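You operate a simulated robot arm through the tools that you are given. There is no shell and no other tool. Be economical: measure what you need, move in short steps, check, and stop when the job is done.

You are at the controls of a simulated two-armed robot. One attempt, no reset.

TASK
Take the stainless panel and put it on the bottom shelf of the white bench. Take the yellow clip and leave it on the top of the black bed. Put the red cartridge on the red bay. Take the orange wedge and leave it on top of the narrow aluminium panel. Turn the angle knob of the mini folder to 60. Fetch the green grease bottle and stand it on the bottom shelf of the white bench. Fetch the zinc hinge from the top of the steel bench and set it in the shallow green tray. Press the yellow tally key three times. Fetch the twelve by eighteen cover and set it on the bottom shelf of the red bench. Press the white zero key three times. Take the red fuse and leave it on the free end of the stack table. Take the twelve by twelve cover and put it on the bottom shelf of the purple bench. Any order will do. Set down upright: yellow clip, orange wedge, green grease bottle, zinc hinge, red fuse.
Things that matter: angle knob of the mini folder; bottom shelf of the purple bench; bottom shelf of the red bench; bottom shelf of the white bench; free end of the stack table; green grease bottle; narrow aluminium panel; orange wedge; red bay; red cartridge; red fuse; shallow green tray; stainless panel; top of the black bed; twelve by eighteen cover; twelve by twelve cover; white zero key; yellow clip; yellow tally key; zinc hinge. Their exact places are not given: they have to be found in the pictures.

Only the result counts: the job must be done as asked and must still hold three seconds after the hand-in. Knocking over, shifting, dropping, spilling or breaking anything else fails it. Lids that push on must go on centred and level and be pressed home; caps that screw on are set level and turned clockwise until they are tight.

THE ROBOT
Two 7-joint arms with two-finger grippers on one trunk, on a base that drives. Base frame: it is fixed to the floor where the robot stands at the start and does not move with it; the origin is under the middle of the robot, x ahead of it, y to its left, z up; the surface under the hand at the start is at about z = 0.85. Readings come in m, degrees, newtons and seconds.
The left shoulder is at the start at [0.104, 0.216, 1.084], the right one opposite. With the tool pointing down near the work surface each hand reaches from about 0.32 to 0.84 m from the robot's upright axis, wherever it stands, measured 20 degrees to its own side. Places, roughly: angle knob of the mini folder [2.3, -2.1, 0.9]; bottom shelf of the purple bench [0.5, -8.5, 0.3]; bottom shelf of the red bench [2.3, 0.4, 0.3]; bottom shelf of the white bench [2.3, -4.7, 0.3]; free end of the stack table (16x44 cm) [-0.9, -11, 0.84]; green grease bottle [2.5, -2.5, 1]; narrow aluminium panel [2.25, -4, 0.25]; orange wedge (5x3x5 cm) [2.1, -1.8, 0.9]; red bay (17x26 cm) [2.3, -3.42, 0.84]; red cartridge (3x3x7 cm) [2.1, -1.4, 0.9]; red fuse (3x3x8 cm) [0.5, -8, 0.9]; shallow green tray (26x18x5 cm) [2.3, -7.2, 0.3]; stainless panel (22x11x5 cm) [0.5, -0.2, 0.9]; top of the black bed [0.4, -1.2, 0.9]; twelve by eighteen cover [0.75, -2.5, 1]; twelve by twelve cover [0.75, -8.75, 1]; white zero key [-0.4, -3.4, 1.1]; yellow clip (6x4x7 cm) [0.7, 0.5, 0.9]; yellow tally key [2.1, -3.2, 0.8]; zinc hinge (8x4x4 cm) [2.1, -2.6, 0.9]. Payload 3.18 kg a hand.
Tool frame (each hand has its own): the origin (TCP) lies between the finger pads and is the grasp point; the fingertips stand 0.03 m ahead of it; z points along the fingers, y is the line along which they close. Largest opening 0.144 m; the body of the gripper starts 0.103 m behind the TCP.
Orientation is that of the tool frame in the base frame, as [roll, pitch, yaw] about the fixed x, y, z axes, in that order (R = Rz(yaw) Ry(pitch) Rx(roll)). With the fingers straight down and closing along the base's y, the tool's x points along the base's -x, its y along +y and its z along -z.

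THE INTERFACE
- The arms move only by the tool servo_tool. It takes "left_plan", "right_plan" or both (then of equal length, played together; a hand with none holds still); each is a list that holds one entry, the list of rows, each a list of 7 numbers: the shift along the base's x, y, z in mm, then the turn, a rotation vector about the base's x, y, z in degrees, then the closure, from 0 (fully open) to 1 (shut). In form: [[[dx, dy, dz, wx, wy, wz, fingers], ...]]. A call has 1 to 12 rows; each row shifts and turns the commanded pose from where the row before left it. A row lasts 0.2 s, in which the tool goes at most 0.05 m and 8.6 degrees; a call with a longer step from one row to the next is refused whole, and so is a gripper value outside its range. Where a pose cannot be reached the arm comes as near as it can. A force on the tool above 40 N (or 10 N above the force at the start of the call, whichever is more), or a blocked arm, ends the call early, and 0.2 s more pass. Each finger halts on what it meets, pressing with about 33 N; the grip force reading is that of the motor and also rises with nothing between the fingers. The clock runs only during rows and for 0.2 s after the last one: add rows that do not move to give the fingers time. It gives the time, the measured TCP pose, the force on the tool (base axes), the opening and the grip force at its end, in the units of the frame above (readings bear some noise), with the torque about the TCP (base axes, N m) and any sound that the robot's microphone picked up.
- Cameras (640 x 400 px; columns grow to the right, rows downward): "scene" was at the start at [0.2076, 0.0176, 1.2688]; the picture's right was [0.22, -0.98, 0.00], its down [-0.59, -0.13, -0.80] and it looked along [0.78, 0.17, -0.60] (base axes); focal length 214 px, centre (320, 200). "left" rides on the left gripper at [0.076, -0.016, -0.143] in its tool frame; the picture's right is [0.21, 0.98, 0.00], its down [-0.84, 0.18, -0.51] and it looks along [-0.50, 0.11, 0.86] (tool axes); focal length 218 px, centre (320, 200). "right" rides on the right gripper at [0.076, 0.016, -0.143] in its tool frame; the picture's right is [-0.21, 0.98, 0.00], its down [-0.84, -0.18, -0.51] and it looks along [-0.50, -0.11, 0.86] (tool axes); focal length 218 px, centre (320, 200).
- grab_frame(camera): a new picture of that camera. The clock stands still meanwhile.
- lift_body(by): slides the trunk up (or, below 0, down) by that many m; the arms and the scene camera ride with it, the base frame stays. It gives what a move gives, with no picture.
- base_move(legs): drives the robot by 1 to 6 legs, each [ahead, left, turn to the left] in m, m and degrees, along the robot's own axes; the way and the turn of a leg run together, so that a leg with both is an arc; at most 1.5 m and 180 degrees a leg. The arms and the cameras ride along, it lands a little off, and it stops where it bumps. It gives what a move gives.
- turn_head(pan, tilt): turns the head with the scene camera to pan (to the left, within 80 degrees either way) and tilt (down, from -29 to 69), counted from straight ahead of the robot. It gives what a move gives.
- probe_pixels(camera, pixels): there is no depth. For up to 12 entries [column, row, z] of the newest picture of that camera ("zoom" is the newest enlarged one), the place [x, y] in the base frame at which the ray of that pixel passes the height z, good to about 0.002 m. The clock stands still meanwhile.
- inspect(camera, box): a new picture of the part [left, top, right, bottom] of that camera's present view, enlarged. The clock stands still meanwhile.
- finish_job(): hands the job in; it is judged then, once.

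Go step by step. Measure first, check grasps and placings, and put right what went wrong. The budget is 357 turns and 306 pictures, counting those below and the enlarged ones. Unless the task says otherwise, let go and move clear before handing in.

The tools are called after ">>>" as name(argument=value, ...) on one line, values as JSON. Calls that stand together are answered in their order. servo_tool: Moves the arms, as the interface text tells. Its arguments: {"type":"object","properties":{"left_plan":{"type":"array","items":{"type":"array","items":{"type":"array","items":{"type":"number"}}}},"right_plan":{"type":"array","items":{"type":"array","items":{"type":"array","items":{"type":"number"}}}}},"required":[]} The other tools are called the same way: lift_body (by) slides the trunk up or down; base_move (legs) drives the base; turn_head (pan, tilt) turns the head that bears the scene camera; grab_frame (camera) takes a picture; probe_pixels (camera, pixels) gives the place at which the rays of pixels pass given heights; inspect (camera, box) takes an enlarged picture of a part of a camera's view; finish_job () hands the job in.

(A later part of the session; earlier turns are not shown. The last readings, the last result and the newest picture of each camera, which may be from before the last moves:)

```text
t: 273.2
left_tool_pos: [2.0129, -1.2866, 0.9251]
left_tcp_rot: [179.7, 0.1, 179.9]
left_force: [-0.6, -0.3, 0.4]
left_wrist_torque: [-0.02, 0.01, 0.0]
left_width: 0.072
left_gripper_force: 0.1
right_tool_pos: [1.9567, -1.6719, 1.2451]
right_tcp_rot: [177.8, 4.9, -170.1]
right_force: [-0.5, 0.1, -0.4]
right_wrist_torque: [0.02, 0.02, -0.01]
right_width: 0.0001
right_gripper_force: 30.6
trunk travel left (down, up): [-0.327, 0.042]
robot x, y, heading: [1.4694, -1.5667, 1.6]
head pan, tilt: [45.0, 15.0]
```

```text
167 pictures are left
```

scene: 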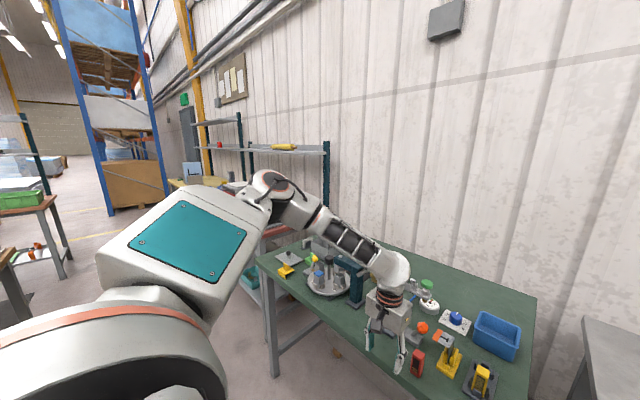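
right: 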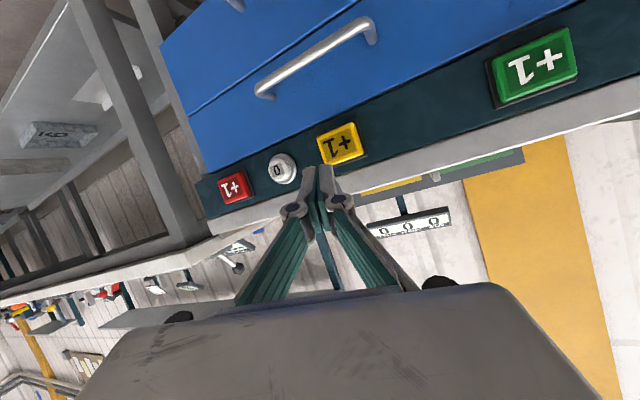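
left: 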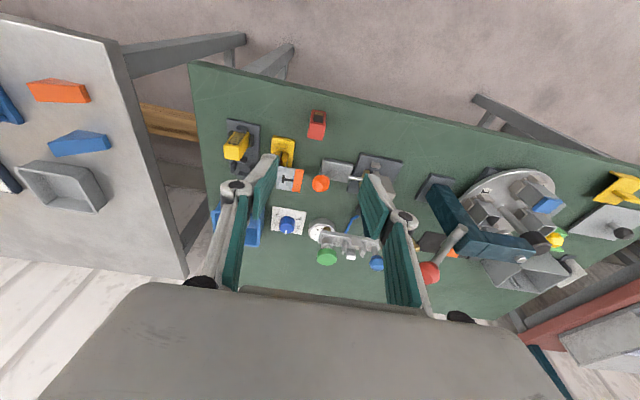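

I'll use the reachable arm pose and shift the base instead: raise the hand 60 mm, drive 0.068 ahead and 0.067 right.

>>> servo_tool(left_plan=[[[0, 0, 30, 0, 0, 0, 0.5], [0, 0, 30, 0, 0, 0, 0.5]]])

>>> base_move(legs=[[0.066, -0.07, -1.5]])

>>> turn_head(pan=10, tilt=45)

>>> grab_frame(camera="left")

>>> grab_frame(camera="scene")

```text
t: 273.8
left_tool_pos: [2.0111, -1.2872, 0.9854]
left_tcp_rot: [179.7, 0.0, 180.0]
left_force: [0.2, -0.1, -1.1]
left_wrist_torque: [0.0, -0.01, -0.02]
left_width: 0.0721
left_gripper_force: 0.1
right_tool_pos: [1.9564, -1.6716, 1.2455]
right_tcp_rot: [177.8, 4.9, -170.2]
right_force: [-0.4, -0.7, -0.5]
right_wrist_torque: [0.04, -0.05, 0.01]
right_width: 0.0
right_gripper_force: 30.5
trunk travel left (down, up): [-0.327, 0.042]
robot x, y, heading: [1.4707, -1.5665, 1.3]
head pan, tilt: [45.0, 15.0]
```

```text
t: 275.0
left_tool_pos: [2.0854, -1.3693, 0.987]
left_tcp_rot: [179.7, 0.0, 178.6]
left_force: [-0.7, -1.3, -0.6]
left_wrist_torque: [0.0, 0.02, 0.0]
left_width: 0.0719
left_gripper_force: 0.0
right_tool_pos: [2.0211, -1.7515, 1.2446]
right_tcp_rot: [177.8, 4.9, -171.5]
right_force: [0.7, 0.1, 0.1]
right_wrist_torque: [0.01, 0.01, 0.02]
right_width: 0.0
right_gripper_force: 30.6
trunk travel left (down, up): [-0.327, 0.042]
robot x, y, heading: [1.5367, -1.6357, 0.1]
head pan, tilt: [45.0, 15.0]
```

```text
t: 276.1
left_tool_pos: [2.0847, -1.3693, 0.986]
left_tcp_rot: [179.7, 0.0, 178.6]
left_force: [0.0, 0.0, 0.7]
left_wrist_torque: [0.02, -0.02, 0.0]
left_width: 0.072
left_gripper_force: 0.1
right_tool_pos: [2.0203, -1.7516, 1.2442]
right_tcp_rot: [177.8, 4.9, -171.5]
right_force: [-0.7, 0.1, 0.2]
right_wrist_torque: [0.02, -0.03, 0.02]
right_width: 0.0002
right_gripper_force: 30.8
trunk travel left (down, up): [-0.327, 0.042]
robot x, y, heading: [1.5345, -1.6333, -0.0]
head pan, tilt: [10.0, 45.0]
```

```text
166 pictures are left
```

left: 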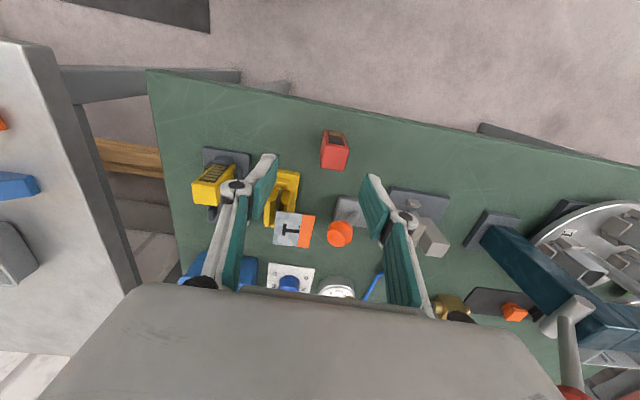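

```text
165 pictures are left
```

scene: 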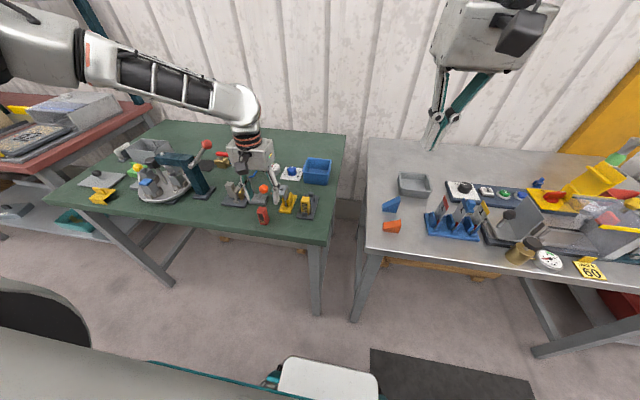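

>>> servo_tool(left_plan=[[[-4, 13, 0, 0, 0, 0, 0.5], [0, 0, -20, 0, 0, 0, 0.5], [0, 0, 0, 0, 0, 0, 0.5]]])

>>> inspect(camera="left", box=[220, 80, 420, 220])

```text
t: 276.9
left_tool_pos: [2.0805, -1.355, 0.9664]
left_tcp_rot: [179.6, 0.0, 178.5]
left_force: [0.5, 0.0, -0.4]
left_wrist_torque: [0.0, 0.02, -0.03]
left_width: 0.0719
left_gripper_force: 0.1
right_tool_pos: [2.0197, -1.7514, 1.2448]
right_tcp_rot: [177.8, 5.0, -171.5]
right_force: [-0.5, 0.7, -0.2]
right_wrist_torque: [0.02, -0.02, 0.01]
right_width: 0.0
right_gripper_force: 30.7
trunk travel left (down, up): [-0.327, 0.042]
robot x, y, heading: [1.5359, -1.6332, 0.0]
head pan, tilt: [10.0, 45.0]
```

```text
2.86 times, centred on (320, 150) of left
```

zoom: 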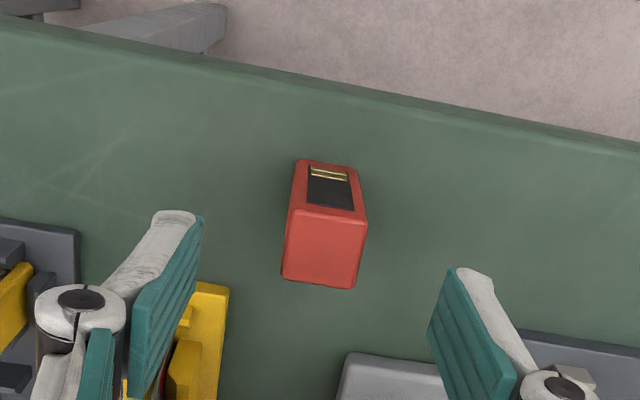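

Centred on the cartridge. Descending and gripping.

>>> servo_tool(left_plan=[[[0, 0, -30, 0, 0, 0, 0.5], [0, 0, -30, 0, 0, 0, 0.5], [0, 0, -14, 0, 0, 0, 0.5], [0, 0, 0, 0, 0, 0, 0.7], [0, 0, 0, 0, 0, 0, 1], [0, 0, 0, 0, 0, 0, 1], [0, 0, 0, 0, 0, 0, 1]]])

>>> inspect(camera="scene", box=[210, 150, 350, 240])

```text
t: 278.4
left_tool_pos: [2.0763, -1.3502, 0.8972]
left_tcp_rot: [179.7, 0.2, 178.6]
left_force: [-0.7, 0.2, -0.9]
left_wrist_torque: [0.03, 0.01, 0.01]
left_width: 0.0251
left_gripper_force: 32.9
left hand out of reach, approached as far as the arm can: row 3
right_tool_pos: [2.0207, -1.7527, 1.2444]
right_tcp_rot: [177.7, 4.9, -171.5]
right_force: [-0.1, -0.1, 1.0]
right_wrist_torque: [-0.01, -0.01, 0.02]
right_width: 0.0
right_gripper_force: 30.6
trunk travel left (down, up): [-0.327, 0.042]
robot x, y, heading: [1.5366, -1.6314, -0.1]
head pan, tilt: [10.0, 45.0]
```

```text
4.44 times, centred on (280, 195) of scene
```

zoom: 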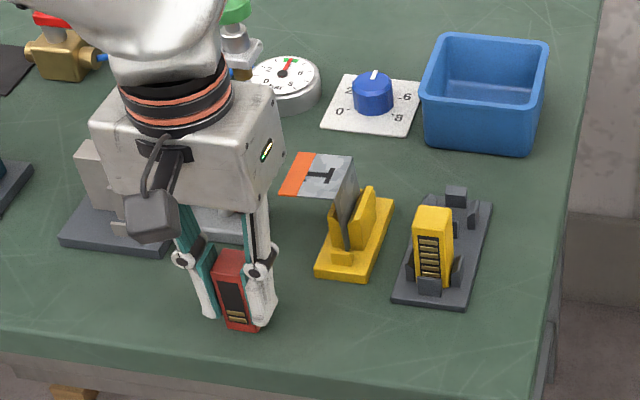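

Gripped. Lift, pull back and drive right to the steel bench.

>>> servo_tool(left_plan=[[[0, 0, 40, 0, 0, 0, 1], [0, 0, 45, 0, 0, 0, 1], [0, 0, 45, 0, 0, 0, 1], [-20, 10, 40, 0, 0, 0, 1], [-30, 20, 20, 0, 0, 0, 1], [-30, 20, 0, 0, 0, 0, 1], [-30, 20, 0, 0, 0, 0, 1]]])

>>> base_move(legs=[[-0.12, -0.35, 0]])

>>> turn_head(pan=-12, tilt=42)

>>> grab_frame(camera="scene")

>>> inspect(camera="scene", box=[240, 140, 480, 290])

```text
t: 280.1
left_tool_pos: [1.9624, -1.2791, 1.089]
left_tcp_rot: [179.7, 0.0, 178.6]
left_force: [-0.3, 0.5, -0.6]
left_wrist_torque: [0.01, -0.03, -0.02]
left_width: 0.025
left_gripper_force: 33.1
right_tool_pos: [2.0197, -1.7507, 1.2448]
right_tcp_rot: [177.9, 5.0, -171.4]
right_force: [-1.1, 0.5, 0.6]
right_wrist_torque: [-0.05, -0.1, -0.01]
right_width: 0.0
right_gripper_force: 30.7
trunk travel left (down, up): [-0.327, 0.042]
robot x, y, heading: [1.5359, -1.6328, -0.0]
head pan, tilt: [10.0, 45.0]
```

```text
t: 283.7
left_tool_pos: [1.8405, -1.628, 1.0879]
left_tcp_rot: [179.6, 0.0, 178.8]
left_force: [0.1, 0.5, -0.3]
left_wrist_torque: [0.02, 0.02, 0.0]
left_width: 0.025
left_gripper_force: 33.2
right_tool_pos: [1.8985, -2.0991, 1.2445]
right_tcp_rot: [177.9, 4.9, -171.2]
right_force: [0.2, -0.1, 0.2]
right_wrist_torque: [0.07, 0.02, 0.03]
right_width: 0.0
right_gripper_force: 30.6
trunk travel left (down, up): [-0.327, 0.042]
robot x, y, heading: [1.4115, -1.9824, 0.5]
head pan, tilt: [10.0, 45.0]
```

```text
t: 284.6
left_tool_pos: [1.841, -1.6281, 1.0871]
left_tcp_rot: [179.6, 0.0, 178.8]
left_force: [-0.3, -0.3, -0.2]
left_wrist_torque: [-0.02, 0.0, 0.01]
left_width: 0.025
left_gripper_force: 33.6
right_tool_pos: [1.8991, -2.0986, 1.2448]
right_tcp_rot: [177.7, 4.9, -171.2]
right_force: [-0.7, 0.3, 0.4]
right_wrist_torque: [0.03, 0.02, 0.01]
right_width: 0.0001
right_gripper_force: 30.6
trunk travel left (down, up): [-0.327, 0.042]
robot x, y, heading: [1.4127, -1.9847, 0.2]
head pan, tilt: [-12.0, 42.0]
```

```text
162 pictures are left
```

scene: 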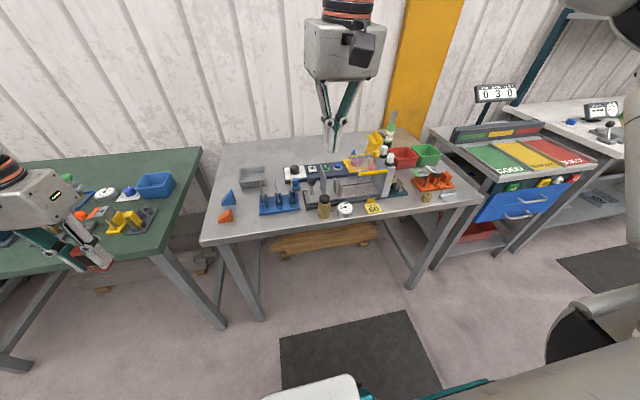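

```text
2.67 times, centred on (360, 215) of scene
```

zoom: 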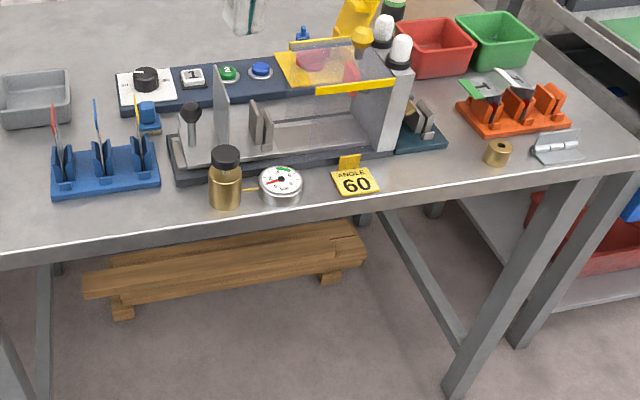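

>>> inspect(camera="scene", box=[270, 150, 370, 215])

>>> probe_pixels(camera="scene", pixels=[[295, 168, 0.88], [295, 168, 0.9], [295, 168, 0.92], [226, 215, 0.87], [450, 196, 0.87], [214, 245, 0.85], [470, 197, 0.85]])

>>> grab_frame(camera="right")

```text
6.15 times, centred on (320, 182) of scene
```

zoom: 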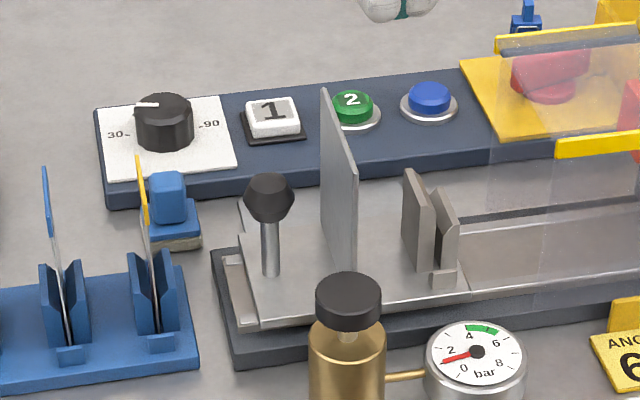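

```text
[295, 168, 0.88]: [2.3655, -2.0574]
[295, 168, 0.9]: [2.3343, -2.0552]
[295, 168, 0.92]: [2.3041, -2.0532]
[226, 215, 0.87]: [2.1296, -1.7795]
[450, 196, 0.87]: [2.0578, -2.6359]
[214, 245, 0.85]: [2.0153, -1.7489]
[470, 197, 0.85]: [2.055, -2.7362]
```

```text
159 pictures are left
```

right: 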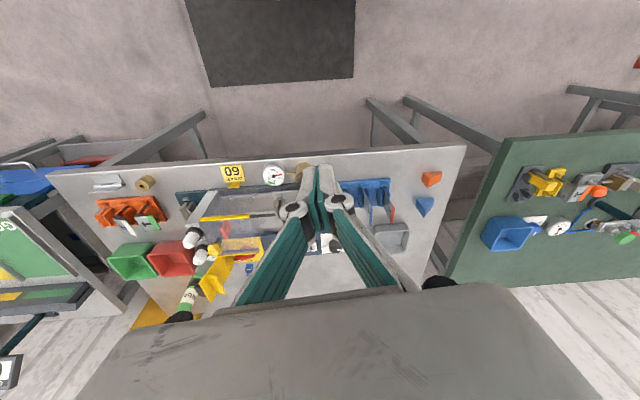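

The knob's white pointer points left, toward 30; the scale runs 30 (left) to 90 (right). I'll drive closer and look from above with the right hand's camera.

>>> base_move(legs=[[0.17, 0.1, 0]])

>>> servo_tool(right_plan=[[[30, -15, -20, 0, 2.5, -4, 0.5], [30, -15, -20, 0, 2.5, -4, 0.5], [30, -15, -20, 0, 0, 0, 0.5], [30, -10, -20, 0, 0, 0, 0.5]]])

>>> grab_frame(camera="right")

```text
t: 286.1
left_tool_pos: [2.0106, -1.5274, 1.0888]
left_tcp_rot: [179.7, 0.0, 178.7]
left_force: [-0.2, -0.9, -1.0]
left_wrist_torque: [-0.01, 0.06, -0.01]
left_width: 0.0251
left_gripper_force: 32.8
right_tool_pos: [2.0674, -1.9984, 1.2439]
right_tcp_rot: [177.8, 4.9, -171.4]
right_force: [0.5, -0.6, 0.4]
right_wrist_torque: [-0.02, 0.04, 0.03]
right_width: 0.0
right_gripper_force: 30.9
trunk travel left (down, up): [-0.327, 0.042]
robot x, y, heading: [1.5853, -1.8843, -0.1]
head pan, tilt: [-12.0, 42.0]
```

```text
t: 287.1
left_tool_pos: [2.0111, -1.5283, 1.0873]
left_tcp_rot: [179.7, -0.2, 178.7]
left_force: [0.2, -0.3, -0.3]
left_wrist_torque: [0.02, 0.0, 0.0]
left_width: 0.025
left_gripper_force: 32.8
right_tool_pos: [2.1866, -2.0533, 1.1654]
right_tcp_rot: [177.4, -0.3, -179.4]
right_force: [1.2, 0.1, -1.0]
right_wrist_torque: [0.0, 0.02, -0.01]
right_width: 0.0721
right_gripper_force: 0.0
trunk travel left (down, up): [-0.327, 0.042]
robot x, y, heading: [1.5788, -1.8802, -0.1]
head pan, tilt: [-12.0, 42.0]
```

```text
158 pictures are left
```

right: 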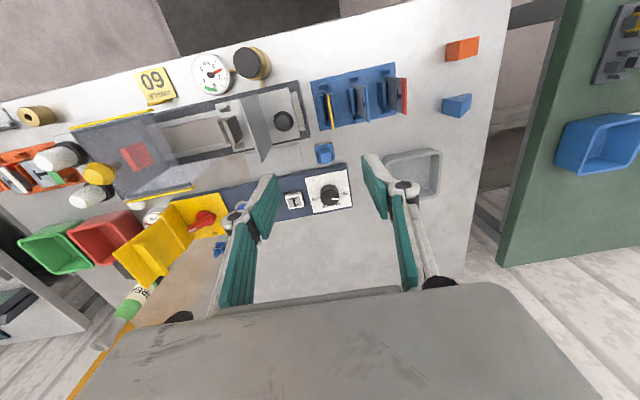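

>>> inspect(camera="right", box=[280, 150, 380, 220])

>>> probe_pixels(camera="right", pixels=[[329, 194, 0.88], [329, 194, 0.9], [329, 194, 0.92], [461, 47, 0.87]])

>>> grab_frame(camera="scene")

```text
5.71 times, centred on (330, 185) of right
```

zoom: 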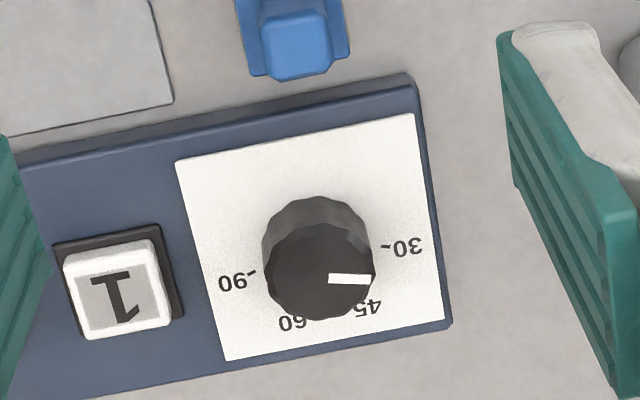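

```text
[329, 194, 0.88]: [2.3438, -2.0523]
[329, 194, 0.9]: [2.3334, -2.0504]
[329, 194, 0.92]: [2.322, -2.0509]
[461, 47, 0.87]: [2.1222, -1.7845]
```

```text
156 pictures are left
```

scene: 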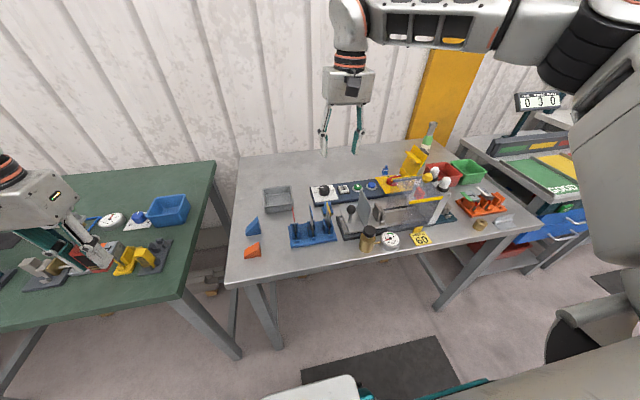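

The scale reads 30, 45, 60, 90 clockwise in ≈60° steps, with the pointer near 30. I'll triangulate the knob top.

>>> inspect(camera="scene", box=[290, 160, 390, 230])

>>> probe_pixels(camera="right", pixels=[[330, 198, 0.89], [330, 198, 0.91], [330, 198, 0.93], [330, 193, 0.88]])

```text
5.71 times, centred on (340, 195) of scene
```

zoom: 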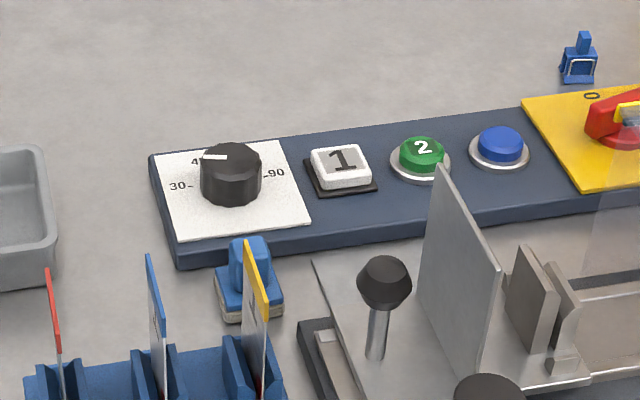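

```text
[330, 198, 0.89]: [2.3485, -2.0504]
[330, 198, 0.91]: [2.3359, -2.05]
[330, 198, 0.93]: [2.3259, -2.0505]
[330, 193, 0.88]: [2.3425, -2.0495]
```

>>> probe_pixels(camera="zoom", pixels=[[231, 163, 0.89], [231, 163, 0.91], [231, 163, 0.93], [231, 190, 0.88], [231, 190, 0.87], [168, 190, 0.87], [283, 174, 0.87]])

```text
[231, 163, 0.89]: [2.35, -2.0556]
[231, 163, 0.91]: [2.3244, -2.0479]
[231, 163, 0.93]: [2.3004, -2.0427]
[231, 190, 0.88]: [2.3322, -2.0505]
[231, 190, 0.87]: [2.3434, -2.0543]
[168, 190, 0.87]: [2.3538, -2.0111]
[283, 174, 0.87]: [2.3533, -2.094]
```

Knob top centre ≈ (2.347, −2.052, 0.893). I'll move 0.08 m closer, pre-turn the hand 55° counterclockwise and hover above the knob.

>>> base_move(legs=[[0.08, 0, 0]])

>>> servo_tool(right_plan=[[[20, 0, -25, -2.5, 0, 8, 0.5], [20, 0, -25, 0, 0, 8, 0.5], [20, 0, -25, 0, 0, 8, 0.5], [20, 0, -25, 0, 0, 8, 0.5], [0, 0, -25, 0, 0, 8, 0.5], [0, 0, -25, 0, 0, 8, 0.5], [0, 0, -20, 0, 0, 7, 0.5], [0, 0, 0, 0, 0, 0, 0.5]]])

>>> grab_frame(camera="right")

>>> inspect(camera="scene", box=[270, 150, 400, 250])

```text
t: 288.2
left_tool_pos: [2.0904, -1.5266, 1.0877]
left_tcp_rot: [179.6, 0.0, 178.8]
left_force: [0.6, 0.9, -0.5]
left_wrist_torque: [0.0, 0.05, -0.03]
left_width: 0.025
left_gripper_force: 32.9
right_tool_pos: [2.2655, -2.053, 1.1652]
right_tcp_rot: [177.3, 0.0, -179.4]
right_force: [0.4, 0.2, 0.0]
right_wrist_torque: [0.01, 0.05, 0.06]
right_width: 0.072
right_gripper_force: 0.1
trunk travel left (down, up): [-0.327, 0.042]
robot x, y, heading: [1.6648, -1.8855, 0.2]
head pan, tilt: [-12.0, 42.0]
```

```text
t: 290.0
left_tool_pos: [2.0893, -1.527, 1.0878]
left_tcp_rot: [179.6, 0.0, 178.9]
left_force: [-0.3, 0.9, -0.6]
left_wrist_torque: [0.02, 0.0, 0.0]
left_width: 0.0248
left_gripper_force: 33.3
right_tool_pos: [2.2495, -2.0778, 1.1135]
right_tcp_rot: [179.2, 0.0, -169.0]
right_force: [0.5, 0.2, 0.9]
right_wrist_torque: [-0.03, -0.03, -0.02]
right_width: 0.0723
right_gripper_force: 0.0
right hand out of reach, approached as far as the arm can: row 1, 2, 3, 4, 5, 6, 7
trunk travel left (down, up): [-0.327, 0.042]
robot x, y, heading: [1.6655, -1.8806, 0.3]
head pan, tilt: [-12.0, 42.0]
```

```text
154 pictures are left
```

right: 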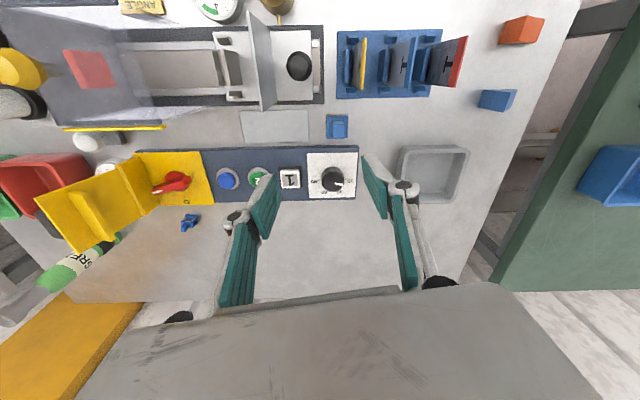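

```text
4.00 times, centred on (335, 200) of scene
```

zoom: 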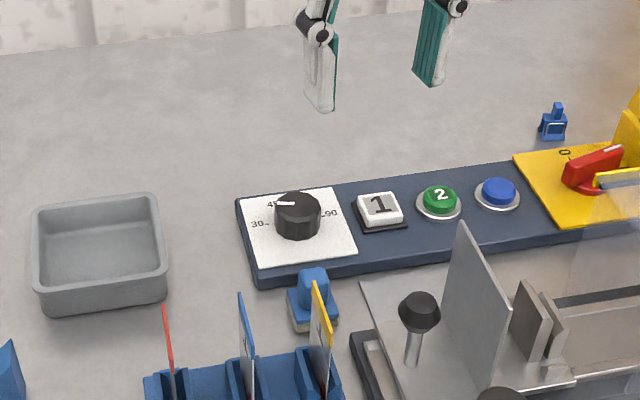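

The right arm hits a limit. I'll look at its elbow posture.

>>> turn_head(pan=-50, tilt=10)

>>> grab_frame(camera="scene")

```text
t: 291.0
left_tool_pos: [2.0884, -1.5271, 1.0878]
left_tcp_rot: [179.6, 0.0, 178.8]
left_force: [-0.1, 0.4, -0.5]
left_wrist_torque: [0.02, 0.0, 0.02]
left_width: 0.0248
left_gripper_force: 32.9
right_tool_pos: [2.2502, -2.0786, 1.113]
right_tcp_rot: [178.9, 0.0, -169.0]
right_force: [0.0, -0.1, 0.1]
right_wrist_torque: [-0.01, -0.02, 0.01]
right_width: 0.0722
right_gripper_force: 0.0
trunk travel left (down, up): [-0.327, 0.042]
robot x, y, heading: [1.6636, -1.8827, -0.1]
head pan, tilt: [-50.0, 10.0]
```

```text
152 pictures are left
```

scene: 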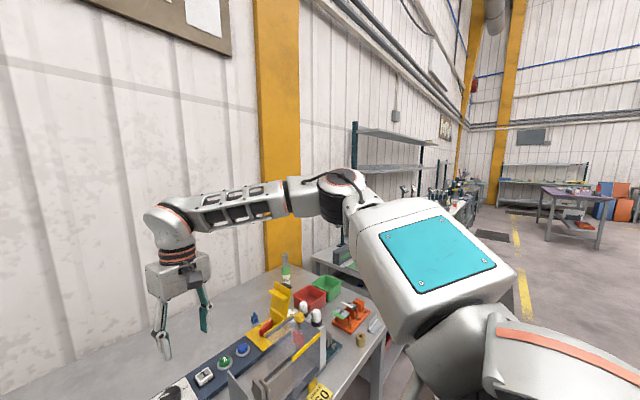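

The forearm is level with the wrist bent fully; lower heights should free it. I'll undo the yaw and descend over the knob.

>>> servo_tool(right_plan=[[[20, 5, -30, 0, 0, -6, 0.5], [25, 5, -40, 0, 0, -5, 0.5], [25, 5, -40, 0, 0, 0, 0.5], [25, 8, -40, 0, 0, 0, 0.5], [0, 0, 0, 0, 0, 0, 0.5]]])

>>> grab_frame(camera="right")

```text
t: 292.2
left_tool_pos: [2.0886, -1.5271, 1.0875]
left_tcp_rot: [179.7, 0.0, 178.8]
left_force: [-0.6, 0.0, -0.4]
left_wrist_torque: [0.03, 0.0, -0.03]
left_width: 0.025
left_gripper_force: 32.8
right_tool_pos: [2.3448, -2.0533, 0.9665]
right_tcp_rot: [178.9, 0.1, 179.9]
right_force: [0.5, -1.7, 1.0]
right_wrist_torque: [0.01, -0.04, 0.02]
right_width: 0.072
right_gripper_force: 0.1
trunk travel left (down, up): [-0.327, 0.042]
robot x, y, heading: [1.6619, -1.8826, 0.1]
head pan, tilt: [-50.0, 10.0]
```

```text
151 pictures are left
```

right: 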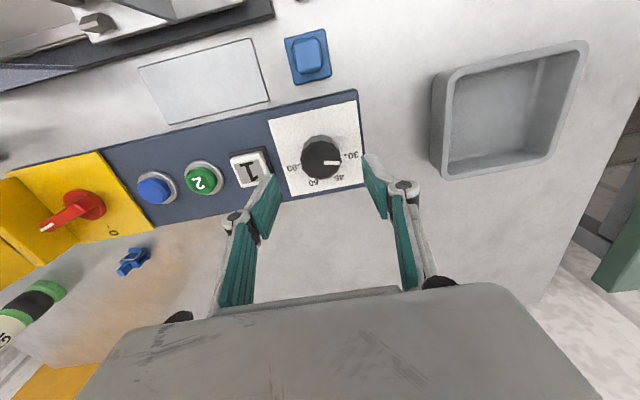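

>>> inspect(camera="right", box=[250, 80, 400, 220])

>>> probe_pixels(camera="right", pixels=[[322, 160, 0.89], [322, 160, 0.9], [320, 147, 0.87]])

>>> servo_tool(right_plan=[[[0, 0, 0, 0, 0, 8, 0.5], [0, 0, 0, 0, 0, 8, 0.5], [0, 0, 0, 0, 0, 8, 0.5], [0, 0, 0, 0, 0, 8, 0.5], [0, 0, 0, 0, 0, 8, 0.5], [0, 0, 0, 0, 0, 8, 0.5], [0, 0, 0, 0, 0, 7, 0.5]]])

```text
2.86 times, centred on (325, 150) of right
```

zoom: 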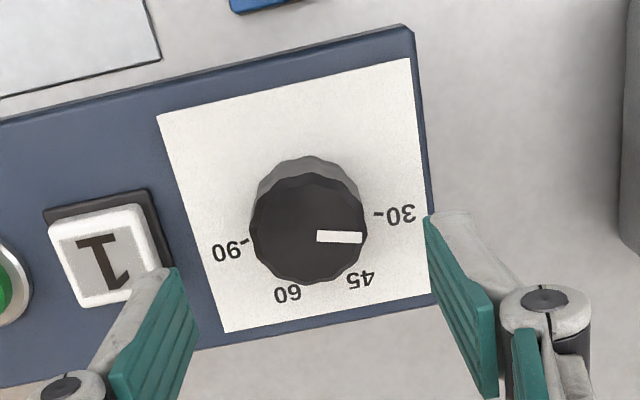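

```text
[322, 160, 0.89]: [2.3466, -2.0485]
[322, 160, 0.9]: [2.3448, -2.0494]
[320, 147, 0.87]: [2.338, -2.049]
```

```text
t: 293.8
left_tool_pos: [2.0903, -1.5276, 1.088]
left_tcp_rot: [179.7, -0.1, 178.8]
left_force: [-0.5, 0.2, -0.2]
left_wrist_torque: [-0.01, -0.01, 0.01]
left_width: 0.0249
left_gripper_force: 33.2
right_tool_pos: [2.3447, -2.0544, 0.9654]
right_tcp_rot: [179.0, 0.0, -176.0]
right_force: [-0.3, 0.2, 0.0]
right_wrist_torque: [0.01, 0.03, -0.01]
right_width: 0.0719
right_gripper_force: 0.1
right hand out of reach, approached as far as the arm can: row 1, 2, 3, 4, 5, 6, 7
trunk travel left (down, up): [-0.327, 0.042]
robot x, y, heading: [1.6585, -1.8836, -0.1]
head pan, tilt: [-50.0, 10.0]
```

Counterclockwise is limited but clockwise is free, which is what I need: the pointer is ≈13° past 30 and 60 lies ≈107° further clockwise. I'll lower onto the knob and grip.

>>> servo_tool(right_plan=[[[-1, 5, -20, 0, 0, 0, 0.5], [0, 0, -20, 0, 0, 0, 0.5], [0, 0, -12, 0, 0, 0, 0.5], [0, 0, -5, 0, 0, 0, 0.5], [0, 0, 0, 0, 0, 0, 0.5]]])

>>> inspect(camera="right", box=[230, 80, 410, 220])

>>> turn_head(pan=-15, tilt=40)

>>> inspect(camera="scene", box=[260, 140, 420, 260])

```text
t: 295.0
left_tool_pos: [2.0891, -1.5269, 1.0884]
left_tcp_rot: [179.8, 0.1, 178.8]
left_force: [0.5, -0.6, -0.4]
left_wrist_torque: [-0.03, 0.02, 0.01]
left_width: 0.0251
left_gripper_force: 32.9
right_tool_pos: [2.3434, -2.0479, 0.9085]
right_tcp_rot: [178.9, -0.1, -176.0]
right_force: [-0.2, 1.2, 0.5]
right_wrist_torque: [-0.03, -0.02, 0.03]
right_width: 0.0717
right_gripper_force: 0.0
trunk travel left (down, up): [-0.327, 0.042]
robot x, y, heading: [1.6615, -1.8844, 0.4]
head pan, tilt: [-50.0, 10.0]
```

```text
2.86 times, centred on (320, 150) of right
```

zoom: 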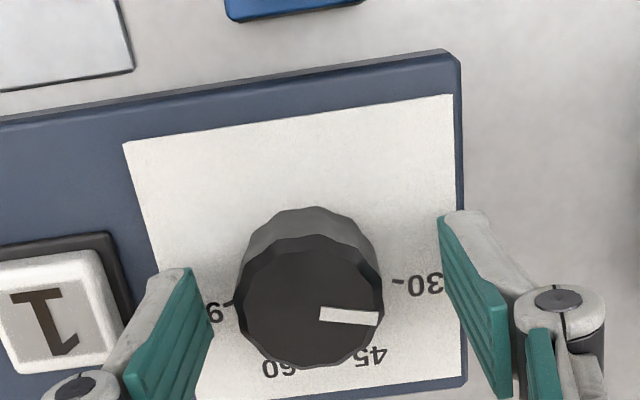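

```text
t: 296.1
left_tool_pos: [2.0887, -1.5265, 1.0877]
left_tcp_rot: [179.7, 0.0, 178.8]
left_force: [0.2, 0.1, -0.2]
left_wrist_torque: [0.01, -0.05, 0.0]
left_width: 0.0248
left_gripper_force: 32.7
right_tool_pos: [2.3443, -2.0496, 0.9079]
right_tcp_rot: [178.9, 0.0, -176.0]
right_force: [-0.8, -0.3, 1.2]
right_wrist_torque: [-0.06, 0.0, 0.02]
right_width: 0.0716
right_gripper_force: 0.0
trunk travel left (down, up): [-0.327, 0.042]
robot x, y, heading: [1.6626, -1.8767, 0.0]
head pan, tilt: [-15.0, 40.0]
```

```text
3.33 times, centred on (340, 200) of scene
```

zoom: 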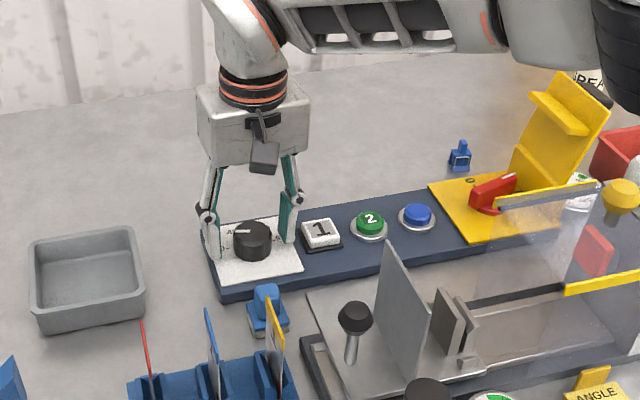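

>>> servo_tool(right_plan=[[[0, -4, -3, 0, 0, 0, 0.5], [0, 0, 0, 0, 0, 0, 0.7], [0, 0, 0, 0, 0, 0, 1], [0, 0, 0, 0, 0, 0, 1], [0, 0, 0, 0, 0, 0, 1]]])

>>> inspect(camera="right", box=[230, 80, 410, 220])

```text
t: 297.2
left_tool_pos: [2.0896, -1.5263, 1.0873]
left_tcp_rot: [179.7, -0.1, 178.8]
left_force: [0.8, 1.1, -0.5]
left_wrist_torque: [-0.03, 0.0, -0.03]
left_width: 0.0248
left_gripper_force: 33.4
right_tool_pos: [2.3436, -2.0528, 0.9048]
right_tcp_rot: [178.9, -0.1, -175.9]
right_force: [-0.1, 5.6, -1.3]
right_wrist_torque: [0.14, -0.13, -0.15]
right_width: 0.0406
right_gripper_force: 44.9
trunk travel left (down, up): [-0.327, 0.042]
robot x, y, heading: [1.66, -1.8823, 0.2]
head pan, tilt: [-15.0, 40.0]
```

```text
2.86 times, centred on (320, 150) of right
```

zoom: 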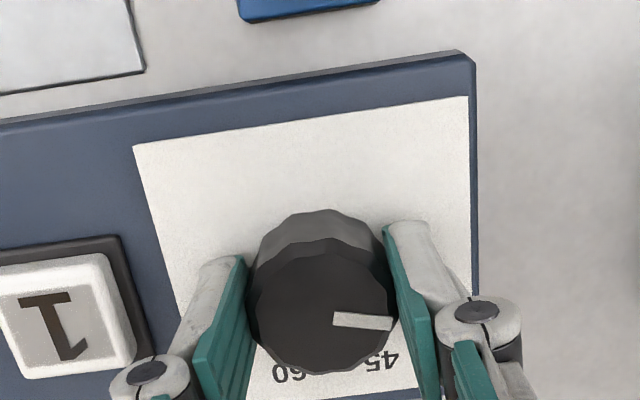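

The knob is gripped (41 mm). I'll turn it clockwise, first 40°, and check.

>>> servo_tool(right_plan=[[[0, 2, 0, 0, 0, -6, 1], [0, 0, 0, 0, 0, -8, 1], [0, 0, 0, 0, 0, -8, 1], [0, 0, 0, 0, 0, -8, 1], [0, 0, 0, 0, 0, -8, 1], [0, 0, 0, 0, 0, 0, 1]]])

>>> inspect(camera="right", box=[230, 80, 410, 220])

```text
t: 298.6
left_tool_pos: [2.0892, -1.5264, 1.0875]
left_tcp_rot: [179.7, 0.0, 178.8]
left_force: [0.3, 0.9, -0.2]
left_wrist_torque: [-0.01, 0.0, 0.03]
left_width: 0.025
left_gripper_force: 33.0
right_tool_pos: [2.3446, -2.0526, 0.9058]
right_tcp_rot: [179.0, 0.1, 146.1]
right_force: [3.3, 0.4, 3.2]
right_wrist_torque: [-0.1, -0.11, 0.01]
right_width: 0.0407
right_gripper_force: 45.5
trunk travel left (down, up): [-0.327, 0.042]
robot x, y, heading: [1.6625, -1.8841, 0.1]
head pan, tilt: [-15.0, 40.0]
```

```text
2.86 times, centred on (320, 150) of right
```

zoom: 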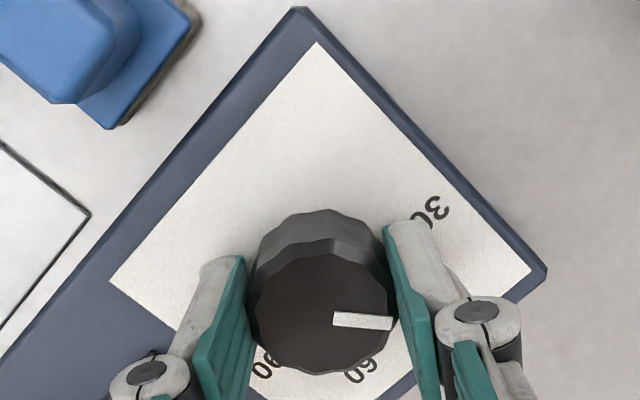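

The knob turns with the hand. Continuing another 69°.

>>> servo_tool(right_plan=[[[0, 0, 0, 0, 0, -8, 1], [0, 0, 0, 0, 0, -8, 1], [0, 0, 0, 0, 0, -8, 1], [0, 0, 0, 0, 0, -8, 1], [0, 0, 0, 0, 0, -8, 1], [0, 0, 0, 0, 0, -8, 1], [0, 0, 0, 0, 0, -8, 1], [0, 0, 0, 0, 0, -8, 1], [0, 0, 0, 0, 0, -5, 1], [0, 0, 0, 0, 0, 0, 1]]])

>>> inspect(camera="right", box=[230, 80, 410, 220])

>>> inspect(camera="scene", box=[280, 160, 400, 240])

```text
t: 300.9
left_tool_pos: [2.0904, -1.5255, 1.0876]
left_tcp_rot: [179.7, -0.1, 178.8]
left_force: [-0.9, 0.2, -0.1]
left_wrist_torque: [-0.04, 0.03, -0.02]
left_width: 0.0247
left_gripper_force: 33.3
right_tool_pos: [2.346, -2.051, 0.9048]
right_tcp_rot: [178.9, 0.0, 77.1]
right_force: [16.1, 9.4, 6.6]
right_wrist_torque: [0.33, -0.23, 0.03]
right_width: 0.0404
right_gripper_force: 44.9
trunk travel left (down, up): [-0.327, 0.042]
robot x, y, heading: [1.6629, -1.8823, 0.3]
head pan, tilt: [-15.0, 40.0]
```

```text
2.86 times, centred on (320, 150) of right
```

zoom: 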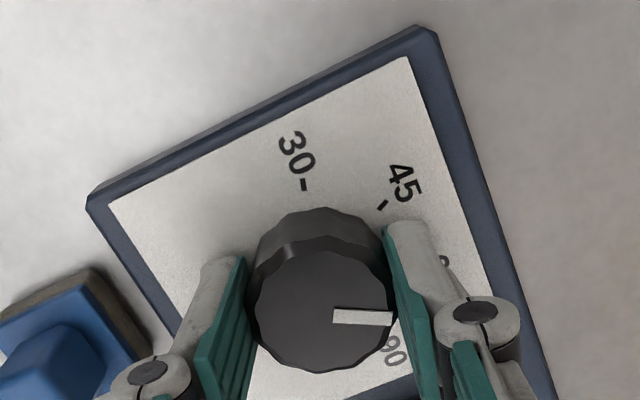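

```text
5.00 times, centred on (340, 200) of scene
```

zoom: 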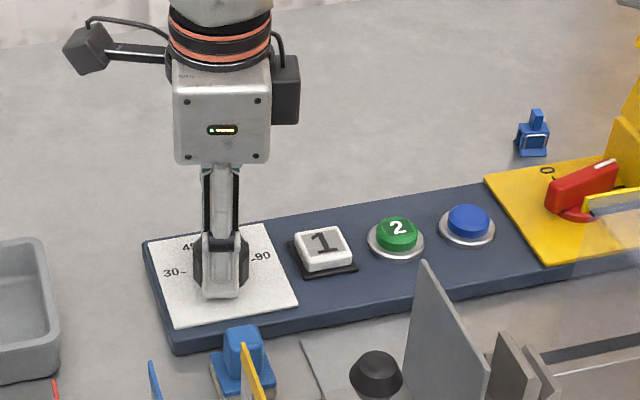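

The pointer looks aimed at 60. I'll release, rise and check from above.

>>> servo_tool(right_plan=[[[0, 0, 0, 0, 0, 0, 0.7], [0, 0, 0, 0, 0, 0, 0.5], [0, 0, 0, 0, 0, 0, 0.5], [0, 0, 30, 0, 0, 0, 0.5], [0, 0, 40, 0, 0, 8, 0.5], [0, 0, 30, 0, 0, 8, 0.5], [0, 0, 0, 0, 0, 8, 0.5], [0, 0, 0, 0, 0, 8, 0.5], [0, 0, 0, 0, 0, 8, 0.5], [0, 0, 0, 0, 0, 8, 0.5]]])

>>> grab_frame(camera="right")

>>> inspect(camera="scene", box=[280, 160, 400, 240])

```text
t: 303.1
left_tool_pos: [2.0898, -1.5267, 1.0887]
left_tcp_rot: [179.8, -0.1, 178.8]
left_force: [-0.9, -1.2, -1.4]
left_wrist_torque: [-0.03, 0.02, -0.01]
left_width: 0.0252
left_gripper_force: 33.2
right_tool_pos: [2.3439, -2.0525, 1.0054]
right_tcp_rot: [179.0, 0.0, 125.2]
right_force: [0.7, 0.4, 0.2]
right_wrist_torque: [0.01, 0.02, 0.01]
right_width: 0.0723
right_gripper_force: 0.2
trunk travel left (down, up): [-0.327, 0.042]
robot x, y, heading: [1.6621, -1.8843, 0.3]
head pan, tilt: [-15.0, 40.0]
```

```text
143 pictures are left
```

right: 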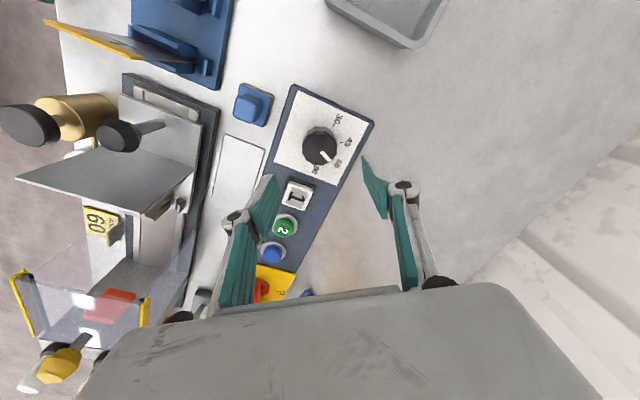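

```text
5.00 times, centred on (340, 200) of scene
```

zoom: 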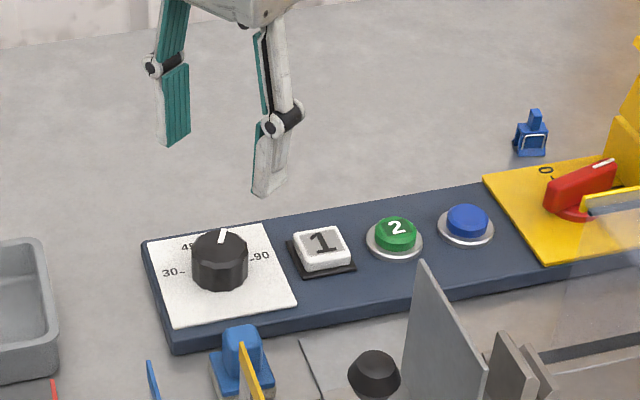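

>>> inspect(camera="right", box=[270, 80, 380, 190])

```text
3.64 times, centred on (325, 135) of right
```

zoom: 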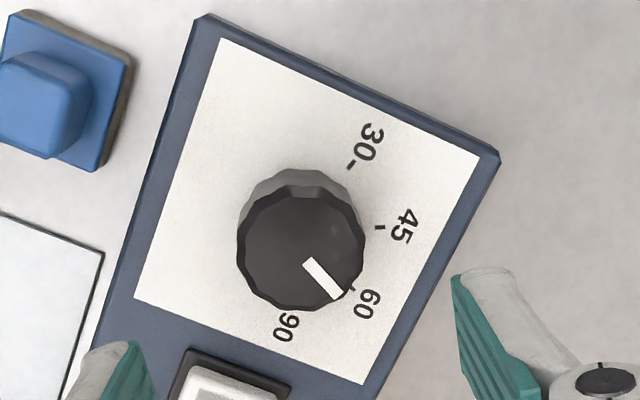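

The pointer line (≈50°) coincides with the 60 tick (≈49°). Knob done. Next the orange wedge: I'll turn the hand back and move left/back a bit for it.

>>> servo_tool(right_plan=[[[-20, 0, 30, 0, 0, 8, 0.5], [-20, 0, 30, 0, 0, 8, 0.5], [-20, 0, 20, 0, 0, 8, 0.5], [-20, 0, 0, 0, 0, 8, 0.5], [-20, 0, 0, 0, 0, 8, 0.5], [-20, 0, 0, 0, 0, 8, 0.5]]], left_plan=[[[-10, 10, 10, 0, 0, 0, 1], [-10, 10, 10, 0, 0, 0, 1], [-10, 10, 10, 0, 0, 0, 1], [-10, 0, 10, 0, 0, 0, 1], [-10, 0, 10, 0, 0, 0, 1], [-10, 0, 10, 0, 0, 0, 1]]])

>>> base_move(legs=[[-0.14, 0.22, 0]])

>>> turn_head(pan=-15, tilt=45)

>>> grab_frame(camera="scene")

>>> grab_frame(camera="right")

```text
t: 304.4
left_tool_pos: [2.027, -1.4977, 1.1479]
left_tcp_rot: [179.7, 0.0, 178.7]
left_force: [-0.6, -0.2, 0.7]
left_wrist_torque: [0.02, -0.04, 0.02]
left_width: 0.0251
left_gripper_force: 32.5
right_tool_pos: [2.2224, -2.052, 1.0841]
right_tcp_rot: [179.0, -0.1, 173.2]
right_force: [0.0, -0.4, 0.8]
right_wrist_torque: [-0.02, 0.0, -0.02]
right_width: 0.072
right_gripper_force: 0.1
trunk travel left (down, up): [-0.327, 0.042]
robot x, y, heading: [1.6608, -1.8829, 0.1]
head pan, tilt: [-15.0, 40.0]
```

```text
t: 307.0
left_tool_pos: [1.8919, -1.2773, 1.1472]
left_tcp_rot: [179.8, 0.0, 178.5]
left_force: [-0.1, 0.0, -0.2]
left_wrist_torque: [0.02, 0.0, -0.01]
left_width: 0.0253
left_gripper_force: 32.7
right_tool_pos: [2.0822, -1.8308, 1.0843]
right_tcp_rot: [179.1, -0.1, 172.8]
right_force: [-0.6, 1.6, 0.3]
right_wrist_torque: [-0.03, 0.01, -0.01]
right_width: 0.0721
right_gripper_force: 0.1
trunk travel left (down, up): [-0.327, 0.042]
robot x, y, heading: [1.5203, -1.6577, 0.1]
head pan, tilt: [-15.0, 40.0]
```

```text
t: 307.7
left_tool_pos: [1.8912, -1.2768, 1.148]
left_tcp_rot: [179.7, 0.1, 178.4]
left_force: [-0.8, 0.4, 1.3]
left_wrist_torque: [0.02, 0.02, 0.03]
left_width: 0.0251
left_gripper_force: 33.4
right_tool_pos: [2.0815, -1.8318, 1.0834]
right_tcp_rot: [179.1, 0.1, 172.6]
right_force: [-0.1, 0.4, -0.3]
right_wrist_torque: [0.0, 0.01, 0.02]
right_width: 0.0718
right_gripper_force: 0.1
trunk travel left (down, up): [-0.327, 0.042]
robot x, y, heading: [1.5208, -1.6604, -0.5]
head pan, tilt: [-15.0, 45.0]
```

```text
140 pictures are left
```

scene: 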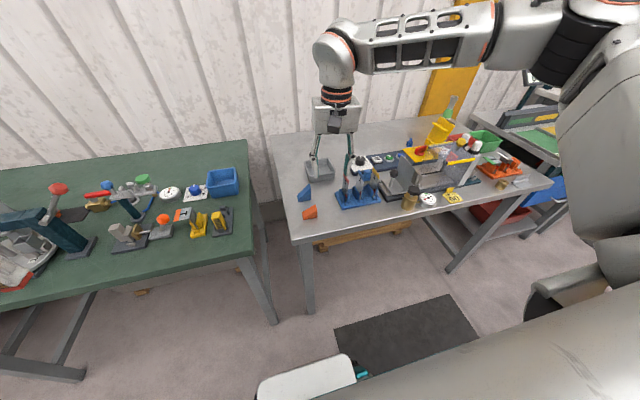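

```text
139 pictures are left
```

right: 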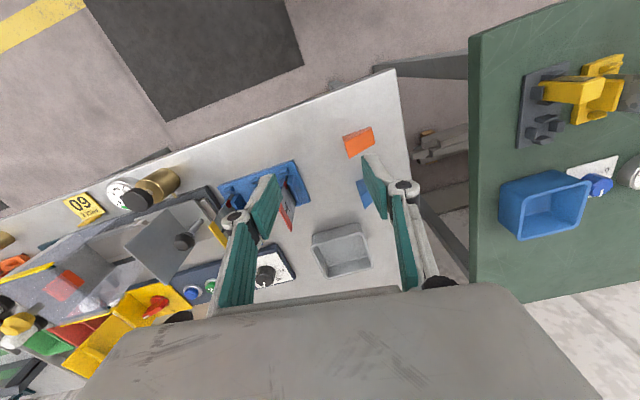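

>>> inspect(camera="right", box=[310, 100, 420, 220])

>>> inspect(camera="scene", box=[270, 160, 370, 240])

```text
3.33 times, centred on (365, 160) of right
```

zoom: 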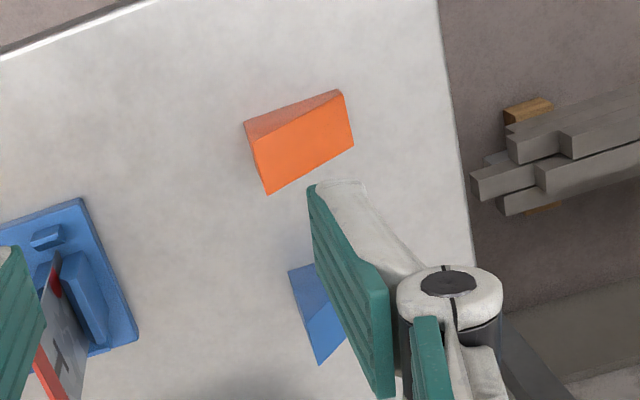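

```text
5.00 times, centred on (320, 200) of scene
```

zoom: 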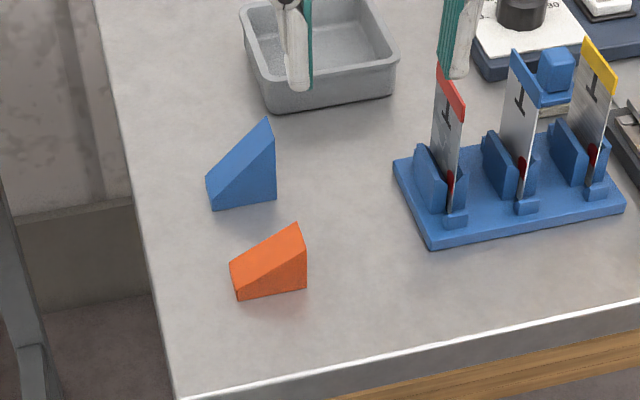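

The wedge is a sloped block: short end on the left, tall end on the right, both ends upright, 5 cm apart along y. I'll measure its corners.

>>> probe_pixels(camera="zoom", pixels=[[238, 299, 0.85], [307, 290, 0.85], [230, 264, 0.87], [297, 224, 0.9], [297, 224, 0.89], [307, 250, 0.88]])

>>> probe_pixels(camera="right", pixels=[[343, 137, 0.85], [371, 127, 0.85], [344.5, 140, 0.9], [349.5, 157.5, 0.9], [375, 143.5, 0.87], [372, 128, 0.87]])

```text
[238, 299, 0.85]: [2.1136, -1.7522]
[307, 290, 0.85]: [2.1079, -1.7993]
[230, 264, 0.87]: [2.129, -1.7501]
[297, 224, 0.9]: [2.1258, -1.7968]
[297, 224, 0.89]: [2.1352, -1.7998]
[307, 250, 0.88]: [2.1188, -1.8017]
```

```text
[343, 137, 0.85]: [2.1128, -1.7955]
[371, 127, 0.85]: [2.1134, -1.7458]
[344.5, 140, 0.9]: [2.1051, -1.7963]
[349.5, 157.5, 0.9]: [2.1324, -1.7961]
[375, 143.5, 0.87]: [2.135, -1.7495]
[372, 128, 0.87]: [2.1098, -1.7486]
```

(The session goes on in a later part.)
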